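You operate a simulated robot arm through the tools that you are given. There is no shell and no other tool. Be economical: measure what you need, move in short steps, check, and stop when the job is done.

You run a simulated two-armed robot. Do the job below in one go: nothing can be reset, and whatever is moved stays where it is left.

TASK
Shut the top lamps drawer. Fetch the white carton from the record bench and set it on the fourth board from the bottom of the corner rack. Fetch the yellow felt wiper and set it on the repair bench. Take the 6 mm cream carton from the fourth board from the bottom of the corner rack and leave it on the orange bay. Put the blue felt wiper on the third board from the top of the corner rack. Put the purple carton on the test bench away on the fourth board from the bottom of the side rack. Put the green wiping pad on the bottom board of the side rack. Pick up the blue carton from the fourth board from the bottom of the middle rack with one hand, pass it to the other hand and put it on the top board of the middle rack. Take the red carton from the top board of the middle rack and put it on the speaker bench. Turn the patch box dial to 3. Turn the cabinet level dial to 4. Put the pale green cloth on the shelf under the repair bench. The order is free. Set down upright: white carton, purple carton.

Only the result counts: the job must be done as asked and must still hold three seconds after the hand-in. Knocking over, shifting, dropping, spilling or breaking anything else fails it. Flat cloth is picked up by pressing the open fingertips on it (5 to 10 N) and closing them slowly along it; thin cloth reads only 2 to 8 mm in the jaws.

THE ROBOT
Two 7-joint arms with four-finger grippers on one trunk, on a base that drives. Base frame: it is fixed to the floor where the robot stands at the start and does not move with it; the origin is under the middle of the robot, x ahead of it, y to its left, z up. Lengths are in mm, angles in degrees, forces in N, time in s.
The left shoulder is at the start at [40, 181, 1130], the right one opposite. With the tool pointing down near the work surface each hand reaches from about 320 to 840 mm from the robot's upright axis, wherever it stands, measured 20 degrees to its own side. Places, roughly: blue carton [-2500, 750, 1250]; blue felt wiper (6x9x5 cm) [-2000, 3000, 800]; bottom board of the side rack [2000, 400, 100]; cabinet level dial [-2400, 4500, 900]; cream carton [-4000, 2750, 1250]; fourth board of the corner rack [-3700, 2200, 1300]; fourth board of the side rack [2000, 400, 1300]; green wiping pad (10x6x5 cm) [-1400, 2100, 800]; orange bay [-1700, -300, 800]; pale green cloth (22x15x5 cm) [0, 900, 800]; patch box dial [-1300, 1600, 900]; purple carton [-1750, 3250, 750]; red carton [-2500, 1000, 1750]; repair bench [-1300, 1800, 800]; shelf under the repair bench [-1200, 1800, 200]; speaker bench [-2300, 4600, 800]; third board of the corner rack [-3700, 2200, 900]; top board of the middle rack [-2700, 800, 1700]; top lamps drawer [700, -100, 900]; white carton [-3500, 3500, 750]; yellow felt wiper (6x9x5 cm) [-4000, 2800, 900]. Payload 3.67 kg a hand.
Tool frame (each hand has its own): the origin (TCP) lies between the finger pads and is the grasp point; the fingertips stand 28 mm ahead of it; z points along the fingers, y is the line along which they close. Largest opening 112 mm; the body of the gripper starts 73 mm behind the TCP.
Orientation is that of the tool frame in the base frame, as a unit quaternion [x, y, z, w]. With the fingers straight down and closing along the base's y, the tool's x points along the base's -x, its y along +y and its z along -z.

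THE INTERFACE
- The arms move only by the tool jog_arm. It takes "left_moves", "right_moves" or both (then of equal length, played together; a hand with none holds still); each is a list of rows, each a list of 2 entries, a list of its own where there are three numbers: the shift along the tool's x, y, z in units of 150 mm (1.0 is 150 mm), then the turn, a rotation vector about the tool's x, y, z in units of 90 degrees (1.0 is 90 degrees). In form: [[[dx, dy, dz], [rx, ry, rz]], ...]. A call has 1 to 10 rows; each row is the pose to reach, as a shift and turn from the pose commanded when the call began, along the tool's axes at that moment. "left_claw" and "right_claw" are, for a hand that has rows, the opening, from 0 (shut) to 1 (fully open), set as the call begins (left out, the last holds). A call with a number of a shift or a turn outside -1 to 1 is refused whole. Rows are played at 5 a second. More than 50 mm and 8.6 degrees between two rows, or a gripper value outside its range, and nothing of the call is played. A pose out of reach is approached as far as the arm can. The call stops where the force on the tool passes 40 N (or 10 N more than at its start, if that is more) or the arm is blocked; 0.2 s more then pass. Each finger halts on what it meets, pressing with about 31 N; the grip force reading is that of the motor and also rises with nothing between the fingers. The clock runs only during rows and for 0.2 s after the last one: add rows that repeat a pose to give the fingers time. It gives the time, the measured TCP pose, the force on the tool (base axes), the opening and the grip force at its end, in the units of the frame above (readings bear some noise), with the torque about the TCP (base axes, N m) and any sound that the robot's microphone picked up, and new pictures: "show" is both (left out), scene, wrist or none (wrist: the cameras of the hands that moved).
- Cameras (640 x 400 px; columns grow to the right, rows downward): "scene" is now at [62.4, 62.8, 1335.9]; the picture's right is [0.81, -0.58, -0.00], its down [-0.46, -0.64, -0.61] and it looks along [0.36, 0.50, -0.79] (base axes); focal length 214 px, centre (320, 200). "left" rides on the left gripper at [60, 18, -104] in its tool frame; the picture's right is [-0.29, 0.96, 0.00], its down [-0.80, -0.24, -0.55] and it looks along [-0.53, -0.16, 0.83] (tool axes); focal length 234 px, centre (320, 200). "right" rides on the right gripper at [60, -18, -104] in its tool frame; the picture's right is [0.29, 0.96, 0.00], its down [-0.80, 0.24, -0.55] and it looks along [-0.53, 0.16, 0.83] (tool axes); focal length 234 px, centre (320, 200). There is no depth. A picture from a camera that has moved, and an enlarged one, comes with that camera's place and axes in the base frame and with its lens.
- raise_lower(by): slides the trunk up (or, below 0, down) by that many mm; the arms and the scene camera ride with it, the base frame stays. It gives what a move gives, with no picture.
- base_move(legs): drives the robot by 1 to 6 legs, each [ahead, left, turn to the left] in mm, mm and degrees, along the robot's own axes; the way and the turn of a leg run together, so that a leg with both is an arc; at most 1500 mm and 180 degrees a leg. The arms and the cameras ride along, it lands a little off, and it stops where it bumps. It gives what a move gives, and a new picture of the scene camera.
- pan_tilt(pan, tilt): turns the head with the scene camera to pan (to the left, within 86 degrees either way) and tilt (down, from -29 to 69), counted from straight ahead of the robot. It gives what a move gives, and a new picture of the scene camera.
- close_up(camera, box): a new picture of the part [left, top, right, bottom] of that camera's present view, enlarged. The clock stands still meanwhile.
- finish_job(): hands the job in; it is judged then, once.

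Go step by step. Nothing tells you exact positions but the pictures and the camera data: compare them with the known pose of the tool, close in by small moves and look again before you grip or let go. The budget is 546 turns and 360 pictures, counting those below and the enlarged ones. Unless the task says otherwise, let go and move clear before handing in.

The tools are called after "Request:" as name(argument=value, ...) on one line, values as JSON. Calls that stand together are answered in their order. jog_arm: Moves the arms, as the interface text tells. Its arguments: {"type":"object","properties":{"left_moves":{"type":"array","items":{"type":"array"}},"left_claw":{"type":"number"},"right_moves":{"type":"array","items":{"type":"array"}},"right_claw":{"type":"number"},"show":{"type":"string","enum":["both","scene","wrist","none"]}},"required":[]} The other tools are called the same way: raise_lower (by) slides the trunk up or down; base_move (legs) drives the base; pan_tilt (pan, tilt) turns the head that bears the scene camera; close_up (camera, box) takes an enlarged picture of a part of a camera's view; finish_job () hands the job in.

At the start:

```text
time_s: 0.0
left_position: [459.0, 531.1, 1073.9]
left_tool_rot: [0.0, 1.0, 0.0, 0.0]
left_wrist_force: [-0.1, -0.9, -0.1]
left_ft_torque: [0.03, 0.01, 0.02]
left_width: 112.2
left_grip_force: 0.0
right_position: [505.5, 25.7, 1091.9]
right_tool_rot: [0.0, 1.0, 0.0, 0.0]
right_wrist_force: [0.7, -0.5, -0.2]
right_ft_torque: [-0.03, 0.02, -0.01]
right_width: 111.8
right_grip_force: 0.1
trunk travel left (down, up): [-250.0, 264.0]
robot x, y, heading: [-3.0, -1.5, 0.0]
head pan, tilt: [54.3, 52.2]
```

scene: 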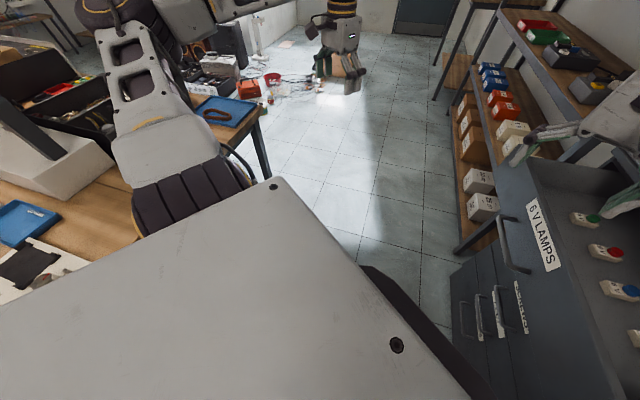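
right: 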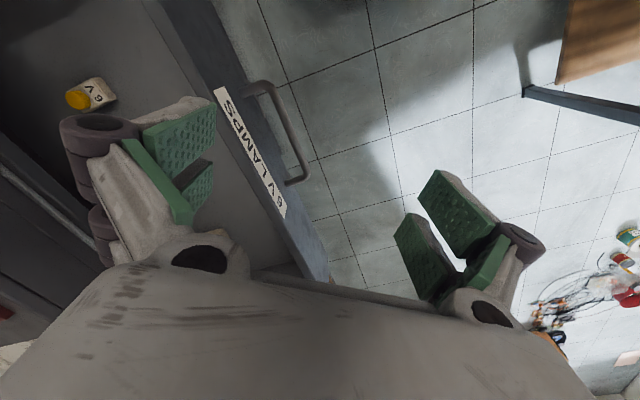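
left: 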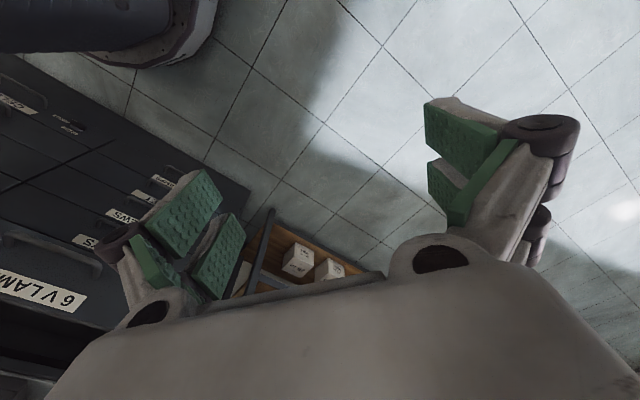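

I see an open "6V LAMPS" drawer ahead-right of the robot and a rack beyond it. I look around first to learn the layout.

Request:
pan_tilt(pan=0, tilt=40)

Request:
pan_tilt(pan=80, tilt=25)

Request:
pan_tilt(pan=-60, tilt=30)

```text
time_s: 1.2
left_position: [459.3, 530.1, 1073.3]
left_tool_rot: [0.0, 1.0, 0.001, 0.0]
left_wrist_force: [0.2, 0.2, 0.0]
left_ft_torque: [-0.02, 0.03, -0.02]
left_width: 112.3
left_grip_force: 0.1
right_position: [506.5, 26.4, 1092.5]
right_tool_rot: [0.0, 1.0, 0.001, 0.0]
right_wrist_force: [0.8, -0.1, -0.2]
right_ft_torque: [0.0, -0.01, -0.01]
right_width: 112.2
right_grip_force: 0.1
trunk travel left (down, up): [-250.0, 264.0]
robot x, y, heading: [-1.1, -3.5, -0.3]
head pan, tilt: [0.0, 40.0]
camera scene: at [103.7, 2.1, 1352.9], right [0.0, -1.0, 0.0], down [-0.64, 0.0, -0.77], along [0.77, 0.0, -0.64], focal length 214 px, centre (320, 200)
```

scene: 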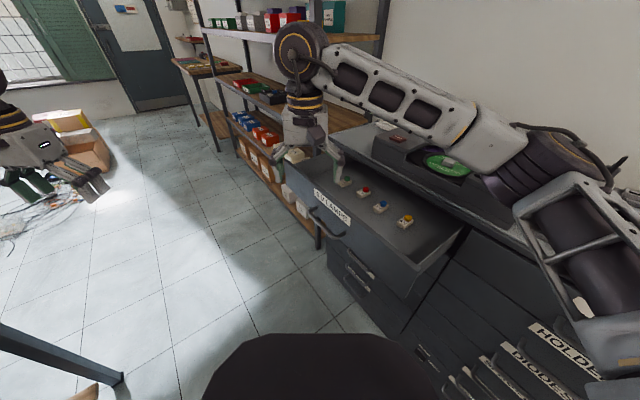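

```text
time_s: 2.8
left_position: [461.4, 530.4, 1073.5]
left_tool_rot: [0.0, 1.0, 0.0, 0.001]
left_wrist_force: [0.4, 0.2, 0.2]
left_ft_torque: [0.01, 0.01, 0.05]
left_width: 112.1
left_grip_force: 0.1
right_position: [506.8, 26.2, 1093.9]
right_tool_rot: [0.0, 1.0, 0.0, 0.0]
right_wrist_force: [-0.1, -0.5, -0.7]
right_ft_torque: [0.03, 0.02, 0.02]
right_width: 112.1
right_grip_force: 0.0
trunk travel left (down, up): [-250.0, 264.0]
robot x, y, heading: [-0.1, -2.4, 0.2]
head pan, tilt: [80.0, 25.0]
camera scene: at [34.7, 92.7, 1376.2], right [0.98, -0.17, 0.0], down [-0.07, -0.42, -0.91], along [0.16, 0.89, -0.42], focal length 214 px, centre (320, 200)
```

scene: 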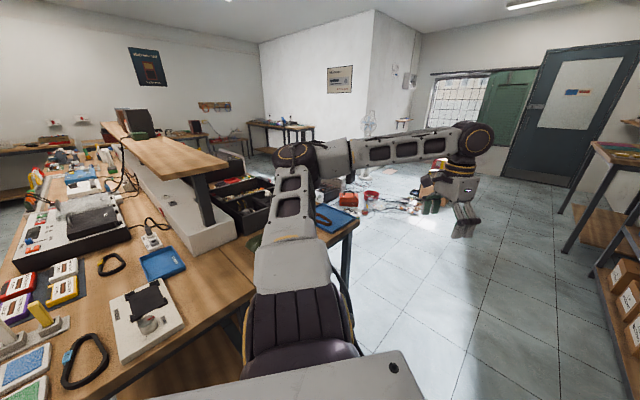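

```text
time_s: 5.0
left_position: [458.6, 530.2, 1071.8]
left_tool_rot: [0.0, 1.0, 0.0, 0.0]
left_wrist_force: [-0.6, -0.6, 0.3]
left_ft_torque: [-0.01, 0.0, 0.04]
left_width: 112.5
left_grip_force: 0.1
right_position: [505.9, 26.9, 1091.6]
right_tool_rot: [0.0, 1.0, 0.0, 0.0]
right_wrist_force: [1.0, -0.5, 0.1]
right_ft_torque: [0.03, 0.0, 0.01]
right_width: 111.6
right_grip_force: 0.0
trunk travel left (down, up): [-250.0, 264.0]
robot x, y, heading: [0.0, -1.3, -0.2]
head pan, tilt: [-60.0, 30.0]
camera scene: at [63.9, -76.3, 1368.3], right [-0.87, -0.5, 0.0], down [-0.25, 0.43, -0.87], along [0.43, -0.75, -0.5], focal length 214 px, centre (320, 200)
```

scene: 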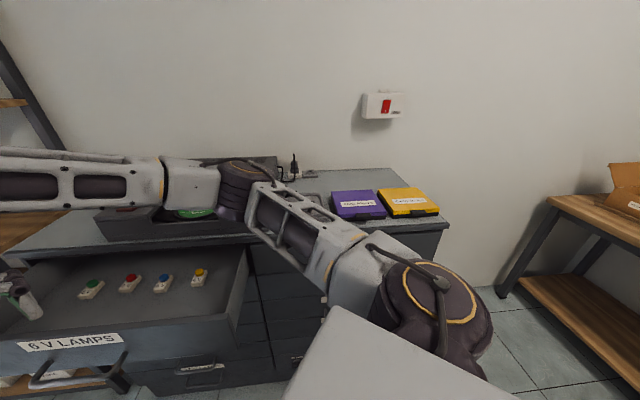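

The room is turned about 30° against the base frame, and the drawer front faces (-0.5, 0.87). I turn the right hand to line up with the drawer front, shut its fingers and bring it outside the handle.

Request:
jog_arm(right_moves=[[[-0.05, 0.07, 0], [0, 0, 0.095]], [[-0.1, 0.14, 0], [0, 0, 0.19]], [[-0.17, 0.22, 0], [0, 0, 0.285]], [[-0.17, 0.22, 0.1], [0, 0, 0.38]], [[-0.17, 0.22, 0.3], [0, 0, 0.475]], [[-0.17, 0.22, 0.5], [0, 0, 0.57]], [[-0.17, 0.22, 0.7], [0, 0, 0.667]]], right_claw=0)

Request:
pan_tilt(pan=-30, tilt=45)

```text
refused: row 7 steps farther than a row can; nothing moved
```

```text
time_s: 5.9
left_position: [459.0, 530.4, 1072.3]
left_tool_rot: [0.001, 1.0, 0.0, 0.0]
left_wrist_force: [0.5, -0.1, 0.2]
left_ft_torque: [0.0, -0.01, 0.03]
left_width: 111.8
left_grip_force: 0.1
right_position: [505.2, 27.4, 1092.9]
right_tool_rot: [0.0, 1.0, 0.001, 0.0]
right_wrist_force: [-0.2, 0.0, -0.6]
right_ft_torque: [-0.01, 0.01, -0.03]
right_width: 111.9
right_grip_force: 0.1
trunk travel left (down, up): [-250.0, 264.0]
robot x, y, heading: [0.6, -1.3, 0.2]
head pan, tilt: [-30.0, 45.0]
camera scene: at [89.1, -38.8, 1345.7], right [-0.5, -0.87, 0.0], down [-0.61, 0.35, -0.71], along [0.61, -0.35, -0.71], focal length 214 px, centre (320, 200)
```

scene: 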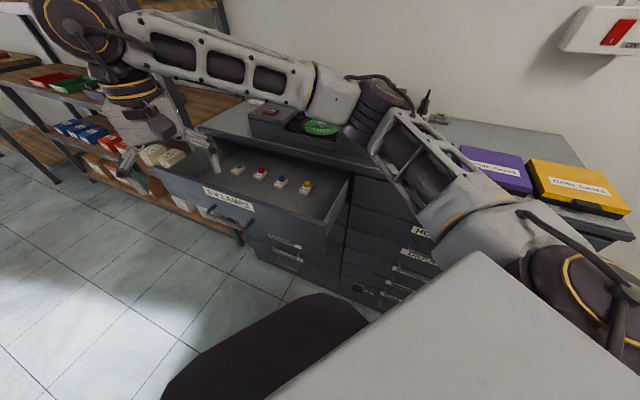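

The rotation step in row 7 was just too big, so I resend with smaller steps.

Request:
jog_arm(right_moves=[[[-0.05, 0.07, 0], [0, 0, 0.094]], [[-0.1, 0.14, 0], [0, 0, 0.188]], [[-0.17, 0.22, 0], [0, 0, 0.282]], [[-0.17, 0.22, 0.1], [0, 0, 0.376]], [[-0.17, 0.22, 0.3], [0, 0, 0.47]], [[-0.17, 0.22, 0.5], [0, 0, 0.564]], [[-0.17, 0.22, 0.7], [0, 0, 0.658]]], right_claw=0)

```text
time_s: 7.5
left_position: [460.6, 529.5, 1073.0]
left_tool_rot: [0.0, 1.0, -0.001, 0.0]
left_wrist_force: [0.5, 0.2, 0.2]
left_ft_torque: [0.01, 0.04, 0.04]
left_width: 112.1
left_grip_force: 0.0
right_position: [533.5, 59.0, 985.6]
right_tool_rot: [0.496, 0.869, 0.001, 0.0]
right_wrist_force: [0.8, 0.0, 0.6]
right_ft_torque: [-0.01, 0.02, 0.0]
right_width: 0.2
right_grip_force: 30.7
trunk travel left (down, up): [-250.0, 264.0]
robot x, y, heading: [1.4, 0.3, -0.2]
head pan, tilt: [-30.0, 45.0]
camera scene: at [89.5, -38.9, 1345.6], right [-0.5, -0.87, 0.0], down [-0.61, 0.35, -0.71], along [0.61, -0.35, -0.71], focal length 214 px, centre (320, 200)
camera right: at [488.5, 101.3, 1089.9], right [0.68, 0.74, 0.0], down [0.61, -0.56, 0.55], along [0.41, -0.38, -0.83], focal length 234 px, centre (320, 200)
```

scene: 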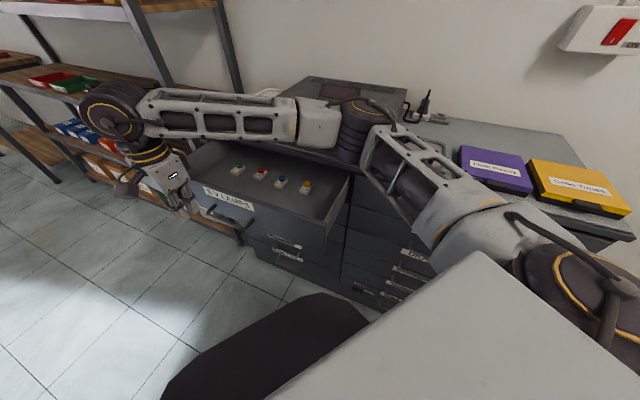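
right: 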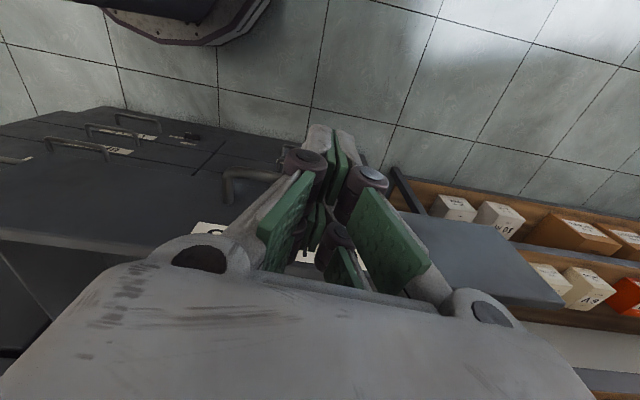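

The hand is outside the drawer front. I go down to handle height.

Request:
jog_arm(right_moves=[[[0, -0.1, 0.2], [0, 0, 0]], [[0, -0.1, 0.4], [0, 0, 0]], [[0, -0.1, 0.6], [0, 0, 0]], [[0, -0.1, 0.73], [0, 0, 0]]])

Request:
close_up(camera="scene", box=[100, 130, 320, 270])

```text
time_s: 8.5
left_position: [460.4, 529.0, 1073.7]
left_tool_rot: [-0.001, 1.0, 0.001, 0.0]
left_wrist_force: [-0.6, -0.5, 1.0]
left_ft_torque: [0.01, 0.03, 0.0]
left_width: 112.1
left_grip_force: 0.1
right_position: [518.7, 52.0, 875.6]
right_tool_rot: [0.495, 0.869, 0.0, 0.0]
right_wrist_force: [0.0, 0.8, 0.0]
right_ft_torque: [0.02, 0.01, -0.02]
right_width: 0.0
right_grip_force: 30.8
trunk travel left (down, up): [-250.0, 264.0]
robot x, y, heading: [-0.5, -0.1, -0.1]
head pan, tilt: [-30.0, 45.0]
camera scene: at [89.3, -38.8, 1345.7], right [-0.5, -0.87, 0.0], down [-0.61, 0.35, -0.71], along [0.61, -0.35, -0.71], focal length 214 px, centre (320, 200)
camera right: at [474.0, 93.8, 980.6], right [0.68, 0.74, 0.0], down [0.61, -0.56, 0.55], along [0.41, -0.37, -0.83], focal length 234 px, centre (320, 200)
```

scene: 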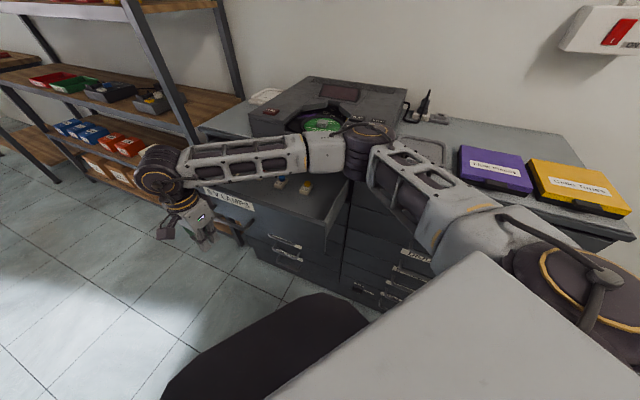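
right: 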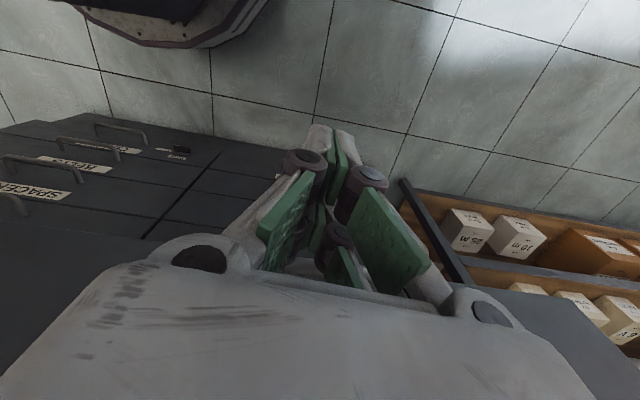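

```text
2.86 times, centred on (210, 200) of scene
camera zoom: at [89.3, -38.8, 1345.7], right [-0.5, -0.87, 0.0], down [-0.61, 0.35, -0.71], along [0.61, -0.35, -0.71], focal length 613 px, centre (634, 200)
```

zoom: 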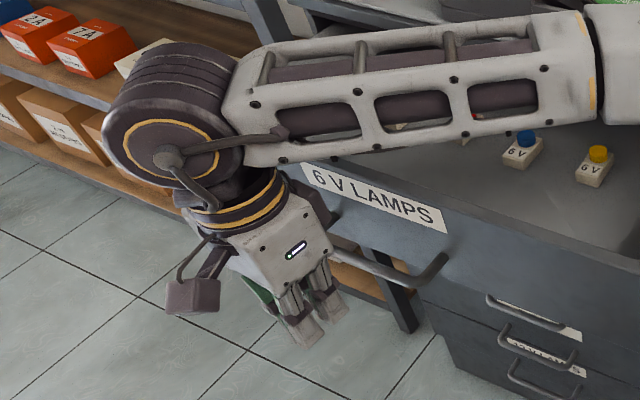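

The fingers hang before the handle. I push inward in small steps.

Request:
jog_arm(right_moves=[[[-0.15, 0, 0], [0, 0, 0]], [[-0.3, 0, 0], [0, 0, 0]], [[-0.45, 0, 0], [0, 0, 0]], [[-0.6, 0, 0], [0, 0, 0]], [[-0.75, 0, 0], [0, 0, 0]], [[-0.9, 0, 0], [0, 0, 0]]], show="scene")

```text
time_s: 9.9
left_position: [459.7, 529.0, 1073.4]
left_tool_rot: [0.0, 1.0, 0.0, 0.0]
left_wrist_force: [-0.1, 0.1, 1.2]
left_ft_torque: [0.03, 0.02, 0.03]
left_width: 111.9
left_grip_force: 0.1
right_position: [588.0, -65.0, 878.1]
right_tool_rot: [0.494, 0.869, 0.0, 0.0]
right_wrist_force: [0.3, -0.1, 0.0]
right_ft_torque: [0.05, 0.03, 0.0]
right_width: 0.2
right_grip_force: 31.6
trunk travel left (down, up): [-250.0, 264.0]
robot x, y, heading: [3.1, 0.6, 0.1]
head pan, tilt: [-30.0, 45.0]
camera scene: at [89.2, -39.4, 1345.6], right [-0.5, -0.87, 0.0], down [-0.61, 0.35, -0.71], along [0.61, -0.35, -0.71], focal length 214 px, centre (320, 200)
```

scene: 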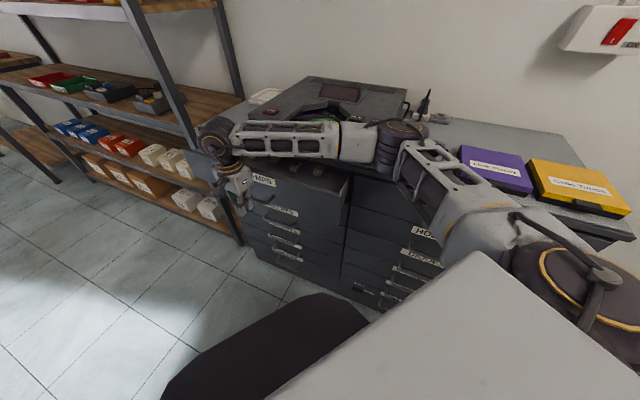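

The drawer is moving in. I continue.

Request:
jog_arm(right_moves=[[[-0.15, 0, 0], [0, 0, 0]], [[-0.3, 0, 0], [0, 0, 0]], [[-0.45, 0, 0], [0, 0, 0]], [[-0.6, 0, 0], [0, 0, 0]], [[-0.75, 0, 0], [0, 0, 0]], [[-0.9, 0, 0], [0, 0, 0]]], show="scene")

```text
time_s: 11.3
left_position: [456.9, 532.1, 1074.8]
left_tool_rot: [0.0, 1.0, 0.0, 0.001]
left_wrist_force: [-0.4, -0.8, 0.5]
left_ft_torque: [0.02, 0.02, -0.01]
left_width: 112.1
left_grip_force: 0.1
right_position: [644.8, -160.1, 880.1]
right_tool_rot: [0.485, 0.875, 0.002, -0.007]
right_wrist_force: [-0.1, -0.2, 0.3]
right_ft_torque: [0.0, 0.01, -0.04]
right_width: 0.0
right_grip_force: 31.5
trunk travel left (down, up): [-250.0, 264.0]
robot x, y, heading: [-2.3, -0.4, 0.0]
head pan, tilt: [-30.0, 45.0]
stopped in row 6 (right hand): the force on the tool passed its limit at 52 N (the readings are from after the stop); the commanded pose is now the measured one
camera scene: at [86.7, -37.1, 1345.9], right [-0.5, -0.87, 0.0], down [-0.61, 0.35, -0.71], along [0.61, -0.35, -0.71], focal length 214 px, centre (320, 200)
```

scene: 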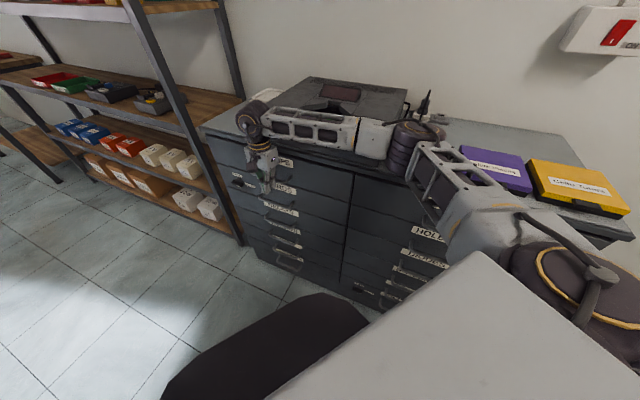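

The drawer hit its stop and looks shut. I back the hand off and check.

Request:
jog_arm(right_moves=[[[0.2, 0, 0], [0, 0, 0]], [[0.4, 0, 0], [0, 0, 0]], [[0.6, 0, 0], [0, 0, 0]], [[0.8, 0, 0], [0, 0, 0]], [[1, 0, 0], [0, 0, 0]], [[1, 0, -0.25], [0, 0, 0]], [[1, 0, -0.5], [0, 0, 0]], [[1, 0, -0.75], [0, 0, 0]], [[1, 0, -1], [0, 0, 0]]], show="none")

Request:
close_up(camera="scene", box=[180, 100, 420, 300])

```text
time_s: 13.3
left_position: [457.1, 530.9, 1073.6]
left_tool_rot: [-0.001, 1.0, 0.0, 0.0]
left_wrist_force: [-0.2, 0.4, -0.6]
left_ft_torque: [-0.03, -0.04, 0.01]
left_width: 112.1
left_grip_force: 0.1
right_position: [568.9, -36.4, 1029.4]
right_tool_rot: [0.486, 0.874, 0.001, -0.008]
right_wrist_force: [0.2, 0.5, 0.3]
right_ft_torque: [-0.04, -0.02, 0.04]
right_width: 0.1
right_grip_force: 30.8
trunk travel left (down, up): [-250.0, 264.0]
robot x, y, heading: [0.0, -1.2, -0.1]
head pan, tilt: [-30.0, 45.0]
```

```text
2.00 times, centred on (300, 200) of scene
camera zoom: at [88.2, -38.1, 1345.7], right [-0.5, -0.87, 0.0], down [-0.61, 0.35, -0.71], along [0.61, -0.35, -0.71], focal length 429 px, centre (360, 200)
```

zoom: 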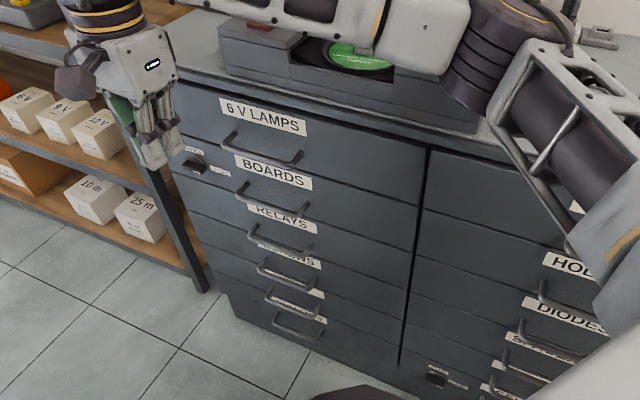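

The drawer is shut flush. Now I look at the bench to the left for the pale green cloth.

Request:
pan_tilt(pan=86, tilt=45)

Request:
pan_tilt(pan=86, tilt=10)

Request:
pan_tilt(pan=-86, tilt=30)

```text
time_s: 15.3
left_position: [458.8, 531.2, 1072.2]
left_tool_rot: [-0.001, 1.0, 0.001, 0.0]
left_wrist_force: [0.1, 0.8, -0.3]
left_ft_torque: [0.0, -0.02, -0.01]
left_width: 112.1
left_grip_force: 0.0
right_position: [571.0, -37.1, 1028.6]
right_tool_rot: [0.487, 0.874, 0.002, -0.008]
right_wrist_force: [-0.2, -0.3, 0.2]
right_ft_torque: [0.01, 0.02, -0.01]
right_width: 0.0
right_grip_force: 30.8
trunk travel left (down, up): [-250.0, 264.0]
robot x, y, heading: [-1.4, -2.6, 0.2]
head pan, tilt: [85.9, 45.0]
camera scene: at [24.1, 83.4, 1345.7], right [1.0, -0.07, 0.0], down [-0.05, -0.71, -0.71], along [0.05, 0.71, -0.71], focal length 214 px, centre (320, 200)
```

scene: 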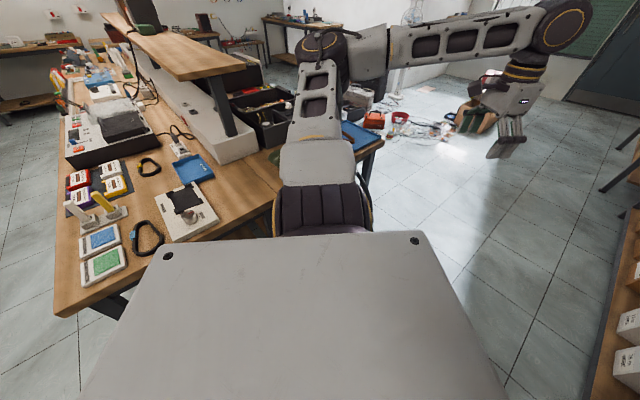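

```text
time_s: 16.3
left_position: [458.4, 531.0, 1072.0]
left_tool_rot: [-0.001, 1.0, -0.001, -0.001]
left_wrist_force: [0.2, -0.1, 0.2]
left_ft_torque: [0.04, 0.01, -0.02]
left_width: 111.9
left_grip_force: 0.1
right_position: [570.0, -36.1, 1027.5]
right_tool_rot: [0.486, 0.874, 0.001, -0.009]
right_wrist_force: [-0.2, 0.6, 0.0]
right_ft_torque: [-0.02, 0.0, 0.01]
right_width: 0.0
right_grip_force: 31.0
trunk travel left (down, up): [-250.0, 264.0]
robot x, y, heading: [0.4, 1.0, 0.2]
head pan, tilt: [85.9, 10.0]
camera scene: at [24.8, 95.1, 1400.5], right [1.0, -0.07, 0.0], down [-0.01, -0.17, -0.98], along [0.07, 0.98, -0.17], focal length 214 px, centre (320, 200)
```

scene: 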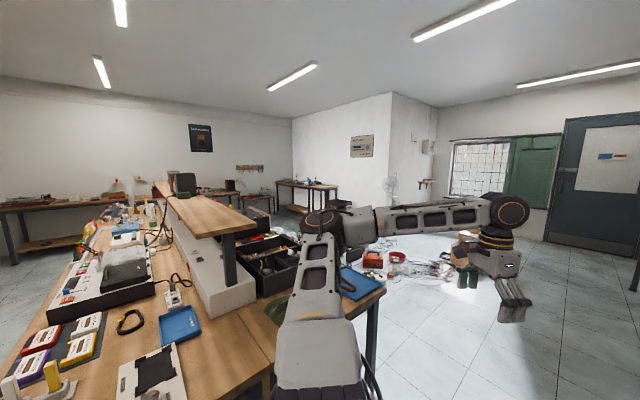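

```text
time_s: 18.9
left_position: [458.2, 532.2, 1072.0]
left_tool_rot: [-0.001, 1.0, 0.0, 0.0]
left_wrist_force: [0.7, 0.1, 0.2]
left_ft_torque: [0.0, 0.0, 0.0]
left_width: 111.8
left_grip_force: 0.3
right_position: [570.8, -36.9, 1029.6]
right_tool_rot: [0.486, 0.874, 0.002, -0.008]
right_wrist_force: [0.1, 1.1, -0.2]
right_ft_torque: [0.0, -0.05, 0.03]
right_width: 0.0
right_grip_force: 30.8
trunk travel left (down, up): [-250.0, 264.0]
robot x, y, heading: [0.7, 0.9, 0.1]
head pan, tilt: [-85.9, 30.0]
camera scene: at [25.0, -87.9, 1368.3], right [-1.0, -0.07, 0.0], down [-0.04, 0.5, -0.87], along [0.06, -0.86, -0.5], focal length 214 px, centre (320, 200)
```

scene: 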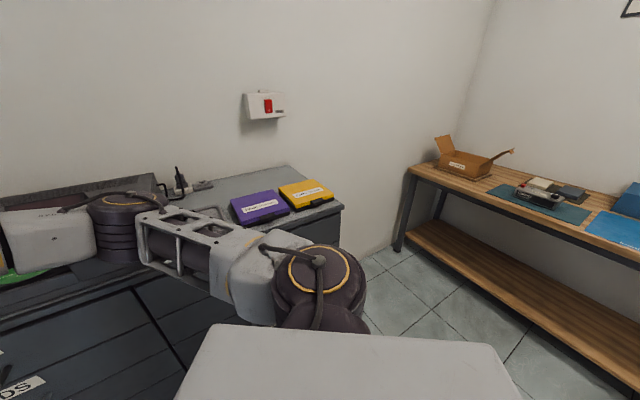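

The green cloth lies under my left arm on the island bench's near edge. I tuck both hands in front of the trunk before driving.

Request:
jog_arm(left_moves=[[[0.1, -0.12, 0], [0, 0, 0]], [[0.2, -0.25, 0], [0, 0, 0]], [[0.3, -0.37, 0], [0, 0, 0]], [[0.4, -0.5, 0], [0, 0, 0]], [[0.5, -0.62, 0], [0, 0, 0]], [[0.6, -0.75, 0], [0, 0, 0]], [[0.7, -0.87, 0], [0, 0, 0]], [[0.75, -1, 0], [0, 0, 0]]], right_moves=[[[0, -0.12, 0], [0, 0, -0.085]], [[0, -0.25, 0], [0, 0, -0.17]], [[0, -0.37, 0], [0, 0, -0.255]], [[0, -0.5, 0], [0, 0, -0.34]], [[0, -0.62, 0], [0, 0, -0.425]], [[0, -0.75, 0], [0, 0, -0.51]], [[0, -0.87, 0], [0, 0, -0.595]], [[0.1, -1, 0], [0, 0, -0.66]]], right_claw=1, show="none")

Request:
jog_arm(left_moves=[[[0, -0.2, 0], [0, 0, 0]], [[0, -0.4, 0], [0, 0, 0]], [[0, -0.6, 0], [0, 0, 0]], [[0, -0.8, 0], [0, 0, 0]], [[0, -1, 0], [0, 0, 0]], [[0, -1, -0.2], [0, 0, 0]]], right_moves=[[[0.1, -0.1, 0], [0, 0, 0]], [[0.2, -0.2, 0], [0, 0, 0]], [[0.3, -0.3, 0], [0, 0, 0]], [[0.4, -0.4, 0], [0, 0, 0]], [[0.5, -0.5, 0], [0, 0, 0]], [[0.6, -0.5, -0.2], [0, 0, 0]]], show="none")

Request:
pan_tilt(pan=86, tilt=35)

```text
time_s: 20.7
left_position: [345.8, 380.6, 1073.2]
left_tool_rot: [-0.001, 1.0, 0.0, 0.0]
left_wrist_force: [0.8, 0.3, -0.1]
left_ft_torque: [0.01, -0.02, -0.02]
left_width: 112.1
left_grip_force: 0.0
right_position: [436.1, -105.2, 1031.4]
right_tool_rot: [-0.013, 1.0, 0.006, -0.006]
right_wrist_force: [0.9, -0.2, 0.3]
right_ft_torque: [0.01, 0.04, -0.02]
right_width: 112.0
right_grip_force: 0.1
trunk travel left (down, up): [-250.0, 264.0]
robot x, y, heading: [-1.7, 0.7, -0.0]
head pan, tilt: [-85.9, 30.0]
```

```text
time_s: 22.1
left_position: [342.6, 231.9, 1103.5]
left_tool_rot: [-0.002, 1.0, -0.001, 0.0]
left_wrist_force: [-0.7, -0.1, 0.3]
left_ft_torque: [0.0, -0.02, -0.01]
left_width: 111.9
left_grip_force: 0.0
right_position: [345.7, -181.3, 1060.0]
right_tool_rot: [-0.01, 1.0, 0.005, -0.005]
right_wrist_force: [-0.5, -0.6, -0.6]
right_ft_torque: [-0.02, -0.03, -0.01]
right_width: 112.0
right_grip_force: 0.1
trunk travel left (down, up): [-250.0, 264.0]
robot x, y, heading: [-3.2, 0.3, 0.1]
head pan, tilt: [-85.9, 30.0]
```

```text
time_s: 24.7
left_position: [344.9, 231.7, 1103.3]
left_tool_rot: [-0.001, 1.0, 0.0, 0.0]
left_wrist_force: [0.2, 0.4, 0.2]
left_ft_torque: [0.04, 0.02, -0.02]
left_width: 112.0
left_grip_force: 0.0
right_position: [348.1, -182.0, 1058.1]
right_tool_rot: [-0.01, 1.0, 0.006, -0.006]
right_wrist_force: [-0.3, -0.2, 0.0]
right_ft_torque: [0.02, 0.0, 0.01]
right_width: 112.1
right_grip_force: 0.1
trunk travel left (down, up): [-250.0, 264.0]
robot x, y, heading: [-1.5, 4.6, 0.2]
head pan, tilt: [85.9, 35.0]
camera scene: at [24.5, 90.0, 1360.5], right [1.0, -0.07, 0.0], down [-0.04, -0.57, -0.82], along [0.06, 0.82, -0.57], focal length 214 px, centre (320, 200)
```

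scene: 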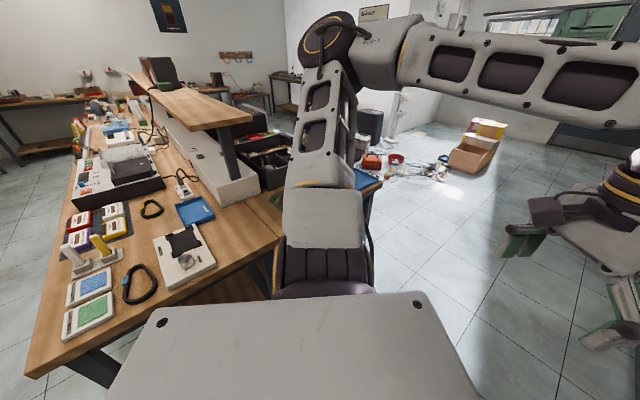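

The arms are tucked. I turn left to face the island bench.

Request:
base_move(legs=[[0, 0, 120]])

Request:
pan_tilt(pan=0, tilt=35)

Request:
pan_tilt(pan=-45, tilt=40)

```text
time_s: 27.4
left_position: [194.6, 288.1, 1103.3]
left_tool_rot: [-0.198, 0.98, -0.005, 0.004]
left_wrist_force: [0.7, 0.1, -1.2]
left_ft_torque: [-0.07, 0.04, -0.02]
left_width: 112.1
left_grip_force: 0.1
right_position: [363.9, -98.6, 1070.6]
right_tool_rot: [-0.196, 0.981, 0.001, 0.009]
right_wrist_force: [-0.3, 1.0, 0.3]
right_ft_torque: [-0.02, 0.05, 0.02]
right_width: 112.1
right_grip_force: 0.1
trunk travel left (down, up): [-250.0, 264.0]
robot x, y, heading: [-23.7, -59.4, 23.1]
head pan, tilt: [85.9, 35.0]
stopped in leg 1: the robot was blocked; the commanded pose is now the measured one
camera scene: at [-49.5, 35.8, 1359.9], right [0.95, 0.32, 0.01], down [0.19, -0.55, -0.81], along [-0.26, 0.77, -0.58], focal length 214 px, centre (320, 200)
```

scene: 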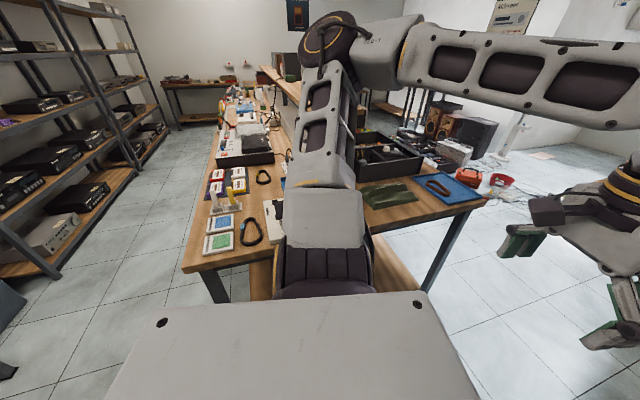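

```text
time_s: 29.0
left_position: [191.6, 284.8, 1105.6]
left_tool_rot: [-0.201, 0.98, -0.003, 0.006]
left_wrist_force: [-1.0, -0.7, -0.1]
left_ft_torque: [0.02, -0.01, -0.02]
left_width: 112.1
left_grip_force: 0.0
right_position: [360.7, -98.7, 1070.9]
right_tool_rot: [-0.198, 0.98, 0.001, 0.01]
right_wrist_force: [-0.5, -1.3, 0.1]
right_ft_torque: [-0.03, 0.01, -0.02]
right_width: 112.2
right_grip_force: 0.1
trunk travel left (down, up): [-250.0, 264.0]
robot x, y, heading: [-18.6, -59.3, 23.0]
head pan, tilt: [0.0, 35.0]
camera scene: at [57.4, -16.1, 1361.9], right [0.39, -0.92, 0.01], down [-0.52, -0.23, -0.83], along [0.76, 0.32, -0.56], focal length 214 px, centre (320, 200)
```

scene: 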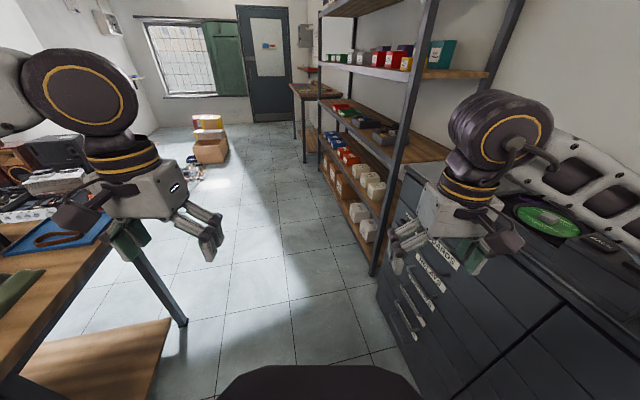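

```text
time_s: 30.1
left_position: [192.3, 286.7, 1105.3]
left_tool_rot: [-0.2, 0.98, -0.003, 0.007]
left_wrist_force: [0.0, -0.1, -0.4]
left_ft_torque: [-0.01, 0.0, 0.01]
left_width: 112.2
left_grip_force: 0.0
right_position: [360.7, -98.9, 1072.2]
right_tool_rot: [-0.198, 0.98, 0.002, 0.011]
right_wrist_force: [-0.9, -0.2, -1.6]
right_ft_torque: [-0.02, 0.01, 0.0]
right_width: 112.0
right_grip_force: 0.0
trunk travel left (down, up): [-250.0, 264.0]
robot x, y, heading: [-19.6, -62.9, 23.1]
head pan, tilt: [-45.0, 40.0]
camera scene: at [55.4, -82.4, 1354.5], right [-0.37, -0.93, 0.0], down [-0.58, 0.24, -0.78], along [0.72, -0.29, -0.63], focal length 214 px, centre (320, 200)
```

scene: 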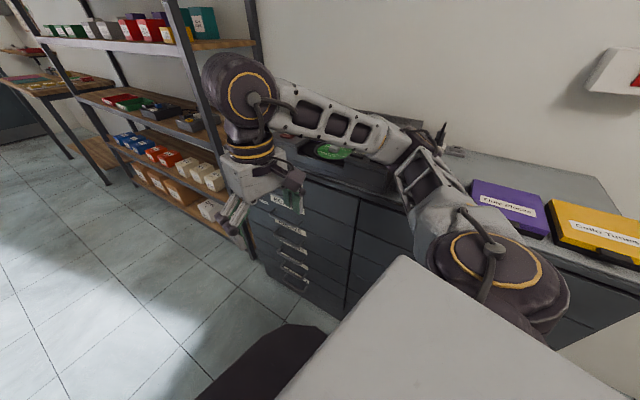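

The turn was blocked at 23°. I check whether my right arm touches the device on the cabinet.

Request:
close_up(camera="scene", box=[220, 60, 500, 240])

Request:
pan_tilt(pan=-80, tilt=50)

```text
2.22 times, centred on (360, 150) of scene
camera zoom: at [55.4, -82.4, 1354.5], right [-0.37, -0.93, 0.0], down [-0.58, 0.24, -0.78], along [0.72, -0.29, -0.63], focal length 477 px, centre (231, 311)
```

zoom: 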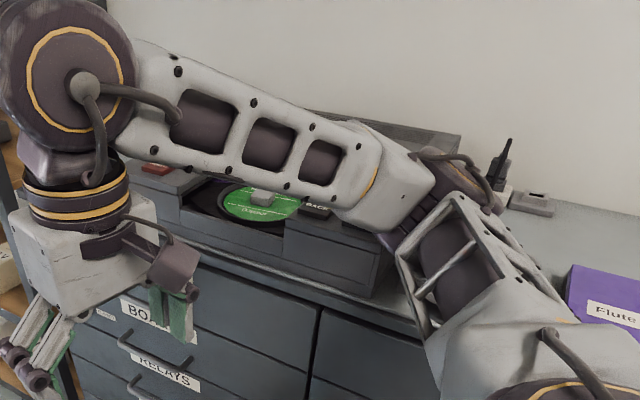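

```text
time_s: 31.1
left_position: [192.5, 286.8, 1105.2]
left_tool_rot: [-0.201, 0.98, -0.003, 0.006]
left_wrist_force: [-0.5, 0.7, 0.3]
left_ft_torque: [-0.04, -0.01, -0.02]
left_width: 112.3
left_grip_force: 0.1
right_position: [360.9, -99.2, 1071.0]
right_tool_rot: [-0.198, 0.98, 0.001, 0.011]
right_wrist_force: [0.0, -0.5, 0.1]
right_ft_torque: [-0.01, 0.04, -0.02]
right_width: 111.9
right_grip_force: 0.1
trunk travel left (down, up): [-250.0, 264.0]
robot x, y, heading: [-18.3, -66.9, 23.2]
head pan, tilt: [-80.0, 50.0]
camera scene: at [18.9, -115.3, 1339.9], right [-0.84, -0.55, -0.01], down [-0.41, 0.64, -0.65], along [0.36, -0.54, -0.76], focal length 214 px, centre (320, 200)
```

scene: 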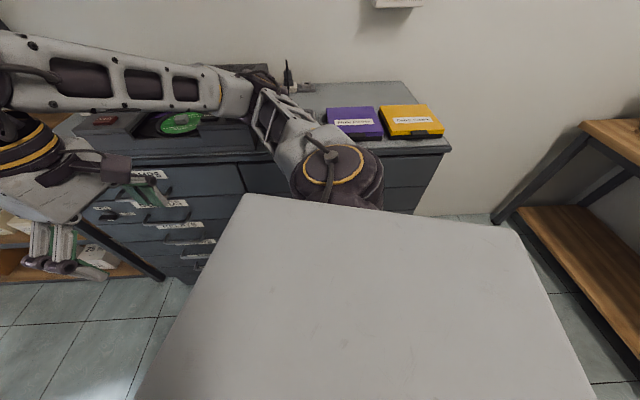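

Request:
pan_tilt(pan=35, tilt=66)

Request:
pan_tilt(pan=-35, tilt=66)

```text
time_s: 33.1
left_position: [192.7, 287.9, 1104.8]
left_tool_rot: [-0.2, 0.98, -0.003, 0.005]
left_wrist_force: [0.4, -0.7, -0.7]
left_ft_torque: [0.0, 0.02, -0.01]
left_width: 112.2
left_grip_force: 0.0
right_position: [361.8, -99.0, 1071.2]
right_tool_rot: [-0.199, 0.98, 0.001, 0.011]
right_wrist_force: [-0.7, -0.7, 0.7]
right_ft_torque: [0.0, -0.01, -0.01]
right_width: 111.9
right_grip_force: 0.0
trunk travel left (down, up): [-250.0, 264.0]
robot x, y, heading: [-21.0, -65.5, 23.1]
head pan, tilt: [35.0, 66.0]
camera scene: at [8.7, -0.5, 1320.2], right [0.85, -0.53, 0.01], down [-0.48, -0.78, -0.41], along [0.23, 0.34, -0.91], focal length 214 px, centre (320, 200)
```

scene: 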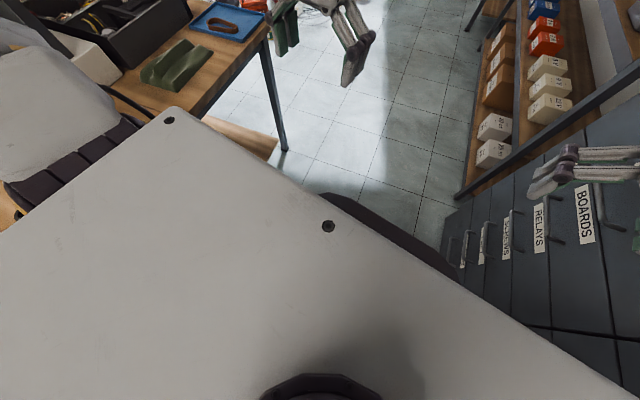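

```text
time_s: 34.5
left_position: [192.3, 286.1, 1105.2]
left_tool_rot: [-0.2, 0.98, -0.003, 0.006]
left_wrist_force: [-0.2, 0.2, -0.3]
left_ft_torque: [0.03, -0.01, 0.02]
left_width: 112.1
left_grip_force: 0.0
right_position: [361.5, -99.3, 1071.9]
right_tool_rot: [-0.198, 0.98, 0.001, 0.01]
right_wrist_force: [-0.1, 0.2, -0.1]
right_ft_torque: [-0.03, -0.03, 0.01]
right_width: 112.3
right_grip_force: 0.0
trunk travel left (down, up): [-250.0, 264.0]
robot x, y, heading: [-21.6, -64.5, 22.9]
head pan, tilt: [-35.0, 66.0]
camera scene: at [35.4, -63.2, 1320.8], right [-0.21, -0.98, 0.0], down [-0.89, 0.19, -0.42], along [0.41, -0.09, -0.91], focal length 214 px, centre (320, 200)
```

scene: 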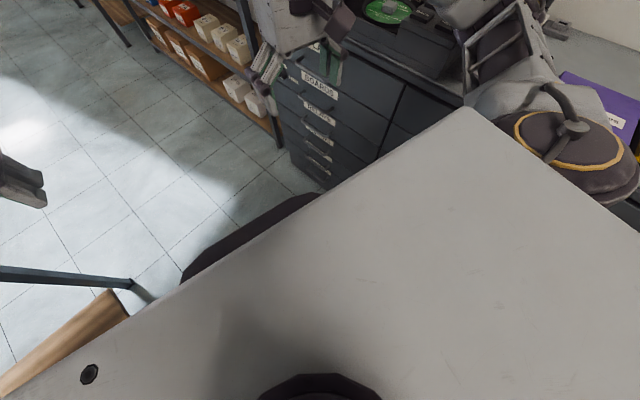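

Most likely the right elbow met the record player. I back the turn off a little, raise the trunk, and inspect it.

Request:
base_move(legs=[[0, 0, -8]])

Request:
raise_lower(by=260)

Request:
pan_tilt(pan=-60, tilt=45)

```text
time_s: 35.5
left_position: [252.6, 247.7, 1103.1]
left_tool_rot: [-0.132, 0.991, 0.001, -0.001]
left_wrist_force: [0.2, -1.1, 0.1]
left_ft_torque: [0.03, 0.04, -0.02]
left_width: 111.9
left_grip_force: 0.1
right_position: [365.7, -156.0, 1063.1]
right_tool_rot: [-0.132, 0.991, 0.005, 0.002]
right_wrist_force: [0.6, -1.0, 0.3]
right_ft_torque: [0.03, 0.0, -0.03]
right_width: 112.0
right_grip_force: 0.1
trunk travel left (down, up): [-250.0, 264.0]
robot x, y, heading: [-25.8, -60.9, 15.0]
head pan, tilt: [-35.0, 66.0]
camera scene: at [52.5, -78.5, 1319.5], right [-0.34, -0.94, 0.0], down [-0.86, 0.31, -0.41], along [0.38, -0.14, -0.91], focal length 214 px, centre (320, 200)
```

scene: 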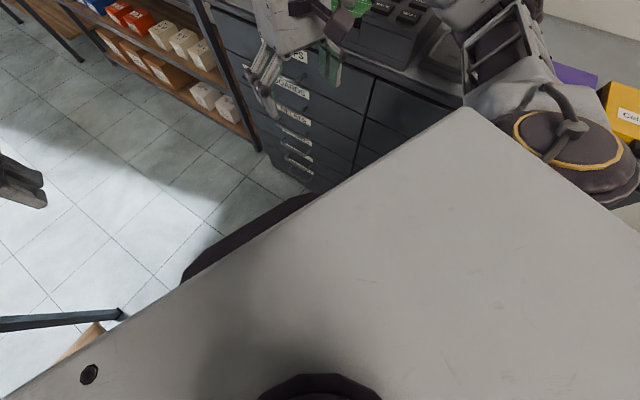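

```text
time_s: 38.2
left_position: [252.9, 249.6, 1361.3]
left_tool_rot: [-0.133, 0.991, 0.0, -0.002]
left_wrist_force: [0.5, -0.4, -0.1]
left_ft_torque: [-0.02, 0.0, 0.04]
left_width: 112.1
left_grip_force: 0.1
right_position: [368.7, -155.1, 1323.9]
right_tool_rot: [-0.132, 0.991, 0.004, 0.001]
right_wrist_force: [-0.1, 0.0, -0.5]
right_ft_torque: [0.0, -0.02, -0.03]
right_width: 111.7
right_grip_force: 0.0
trunk travel left (down, up): [-510.0, 4.0]
robot x, y, heading: [-21.6, -61.9, 14.9]
head pan, tilt: [-35.0, 66.0]
```

```text
time_s: 39.1
left_position: [251.9, 248.9, 1361.2]
left_tool_rot: [-0.132, 0.991, 0.0, -0.001]
left_wrist_force: [-0.4, 0.6, 0.7]
left_ft_torque: [0.01, -0.04, -0.01]
left_width: 112.1
left_grip_force: 0.0
right_position: [366.2, -154.5, 1322.1]
right_tool_rot: [-0.132, 0.991, 0.004, 0.001]
right_wrist_force: [-0.7, 0.1, -0.7]
right_ft_torque: [0.0, -0.03, 0.0]
right_width: 112.0
right_grip_force: 0.0
trunk travel left (down, up): [-510.0, 4.0]
robot x, y, heading: [-23.5, -62.6, 15.2]
head pan, tilt: [-60.0, 45.0]
camera scene: at [53.6, -113.9, 1604.9], right [-0.7, -0.71, 0.0], down [-0.5, 0.5, -0.71], along [0.5, -0.5, -0.71], focal length 214 px, centre (320, 200)
```

scene: 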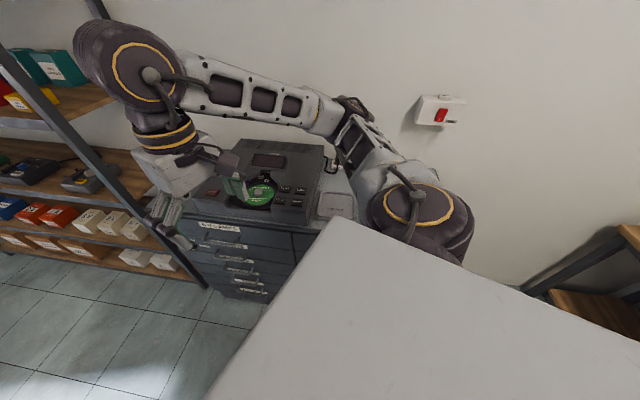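

The player still sits square on the cabinet, and with the trunk raised the arm clears it. I turn left to face the bench.

Request:
base_move(legs=[[0, 0, 20]])

```text
time_s: 40.6
left_position: [130.8, 321.2, 1363.1]
left_tool_rot: [-0.299, 0.954, 0.0, -0.001]
left_wrist_force: [0.4, -0.6, 0.0]
left_ft_torque: [-0.02, 0.01, -0.01]
left_width: 112.1
left_grip_force: 0.0
right_position: [375.3, -19.6, 1323.1]
right_tool_rot: [-0.299, 0.954, 0.005, 0.0]
right_wrist_force: [0.1, -0.2, 0.6]
right_ft_torque: [-0.02, 0.0, -0.02]
right_width: 111.9
right_grip_force: 0.1
trunk travel left (down, up): [-510.0, 4.0]
robot x, y, heading: [-20.8, -65.3, 34.6]
head pan, tilt: [-60.0, 45.0]
camera scene: at [67.1, -85.5, 1604.9], right [-0.43, -0.9, 0.0], down [-0.64, 0.3, -0.71], along [0.64, -0.3, -0.71], focal length 214 px, centre (320, 200)
```

scene: 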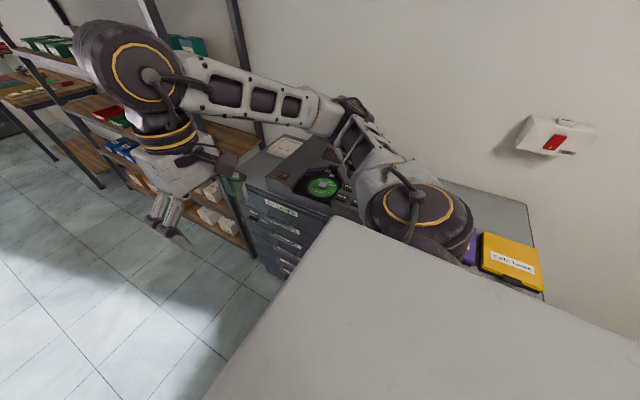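

The turn works now. I continue the turn to face the island bench.

Request:
base_move(legs=[[0, 0, 45], [0, 0, 48]])

Request:
pan_tilt(pan=0, tilt=45)

```text
time_s: 45.8
left_position: [-419.5, 58.9, 1362.9]
left_tool_rot: [0.903, -0.429, 0.0, 0.001]
left_wrist_force: [-0.4, 0.7, 0.6]
left_ft_torque: [-0.02, -0.01, 0.0]
left_width: 112.0
left_grip_force: 0.1
right_position: [-97.3, 327.2, 1323.1]
right_tool_rot: [0.904, -0.429, -0.003, 0.004]
right_wrist_force: [-0.3, -0.1, 0.2]
right_ft_torque: [0.01, -0.01, 0.0]
right_width: 112.4
right_grip_force: 0.1
trunk travel left (down, up): [-510.0, 4.0]
robot x, y, heading: [-21.2, -66.5, 129.1]
head pan, tilt: [-60.0, 45.0]
camera scene: at [-7.4, 30.0, 1604.9], right [0.93, -0.36, 0.0], down [-0.25, -0.66, -0.71], along [0.25, 0.66, -0.71], focal length 214 px, centre (320, 200)
```

scene: 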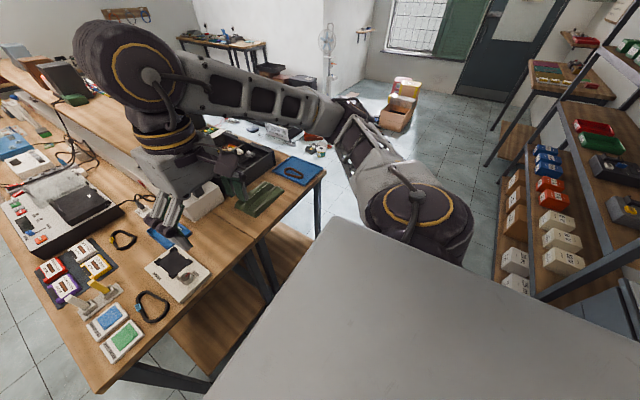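

```text
time_s: 47.0
left_position: [-421.4, 59.8, 1362.4]
left_tool_rot: [0.903, -0.429, 0.001, 0.0]
left_wrist_force: [-0.4, 0.0, -0.8]
left_ft_torque: [-0.03, 0.01, -0.01]
left_width: 112.0
left_grip_force: 0.1
right_position: [-96.6, 327.6, 1322.7]
right_tool_rot: [0.903, -0.429, -0.003, 0.002]
right_wrist_force: [0.0, -0.8, 0.0]
right_ft_torque: [-0.03, 0.03, 0.0]
right_width: 112.0
right_grip_force: 0.1
trunk travel left (down, up): [-510.0, 4.0]
robot x, y, heading: [-23.5, -60.4, 129.4]
head pan, tilt: [0.0, 45.0]
camera scene: at [-87.8, 16.9, 1604.9], right [0.78, 0.63, 0.0], down [0.45, -0.55, -0.71], along [-0.45, 0.55, -0.71], focal length 214 px, centre (320, 200)
```

scene: 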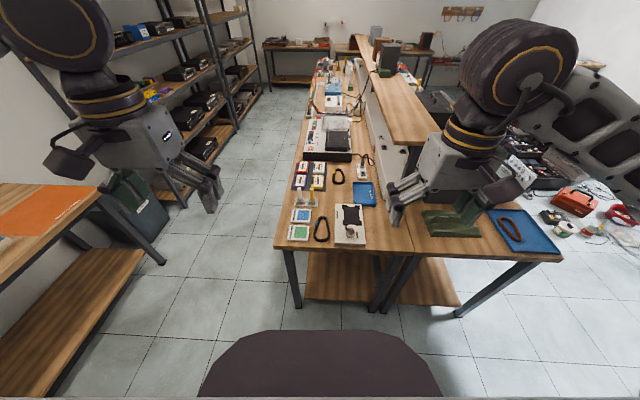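

Excellent view: two benches back to back, the orange bay on the left table, the cloth on the right bench near the edge. I zoom in on the cloth and surroundings.

Request:
close_up(camera="scene", box=[370, 150, 570, 290])

Request:
close_up(camera="scene", box=[260, 20, 440, 150])

```text
2.86 times, centred on (470, 220) of scene
camera zoom: at [-87.8, 16.9, 1604.9], right [0.78, 0.63, 0.0], down [0.45, -0.55, -0.71], along [-0.45, 0.55, -0.71], focal length 613 px, centre (-109, 143)
```

zoom: 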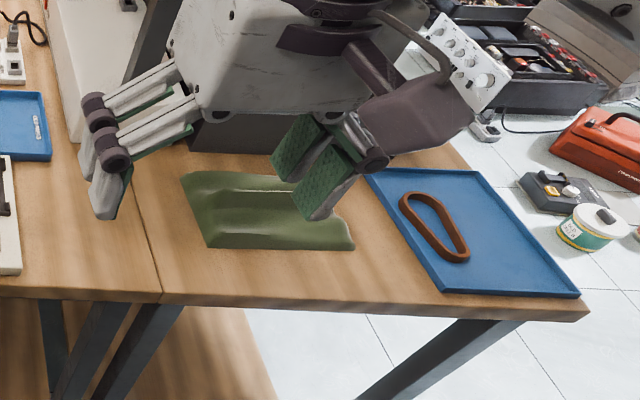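

```text
3.08 times, centred on (350, 85) of scene
camera zoom: at [-87.8, 16.9, 1604.9], right [0.78, 0.63, 0.0], down [0.45, -0.55, -0.71], along [-0.45, 0.55, -0.71], focal length 660 px, centre (228, 554)
```

zoom: 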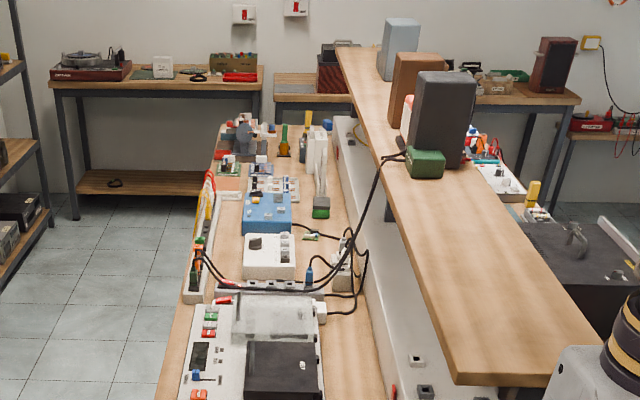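

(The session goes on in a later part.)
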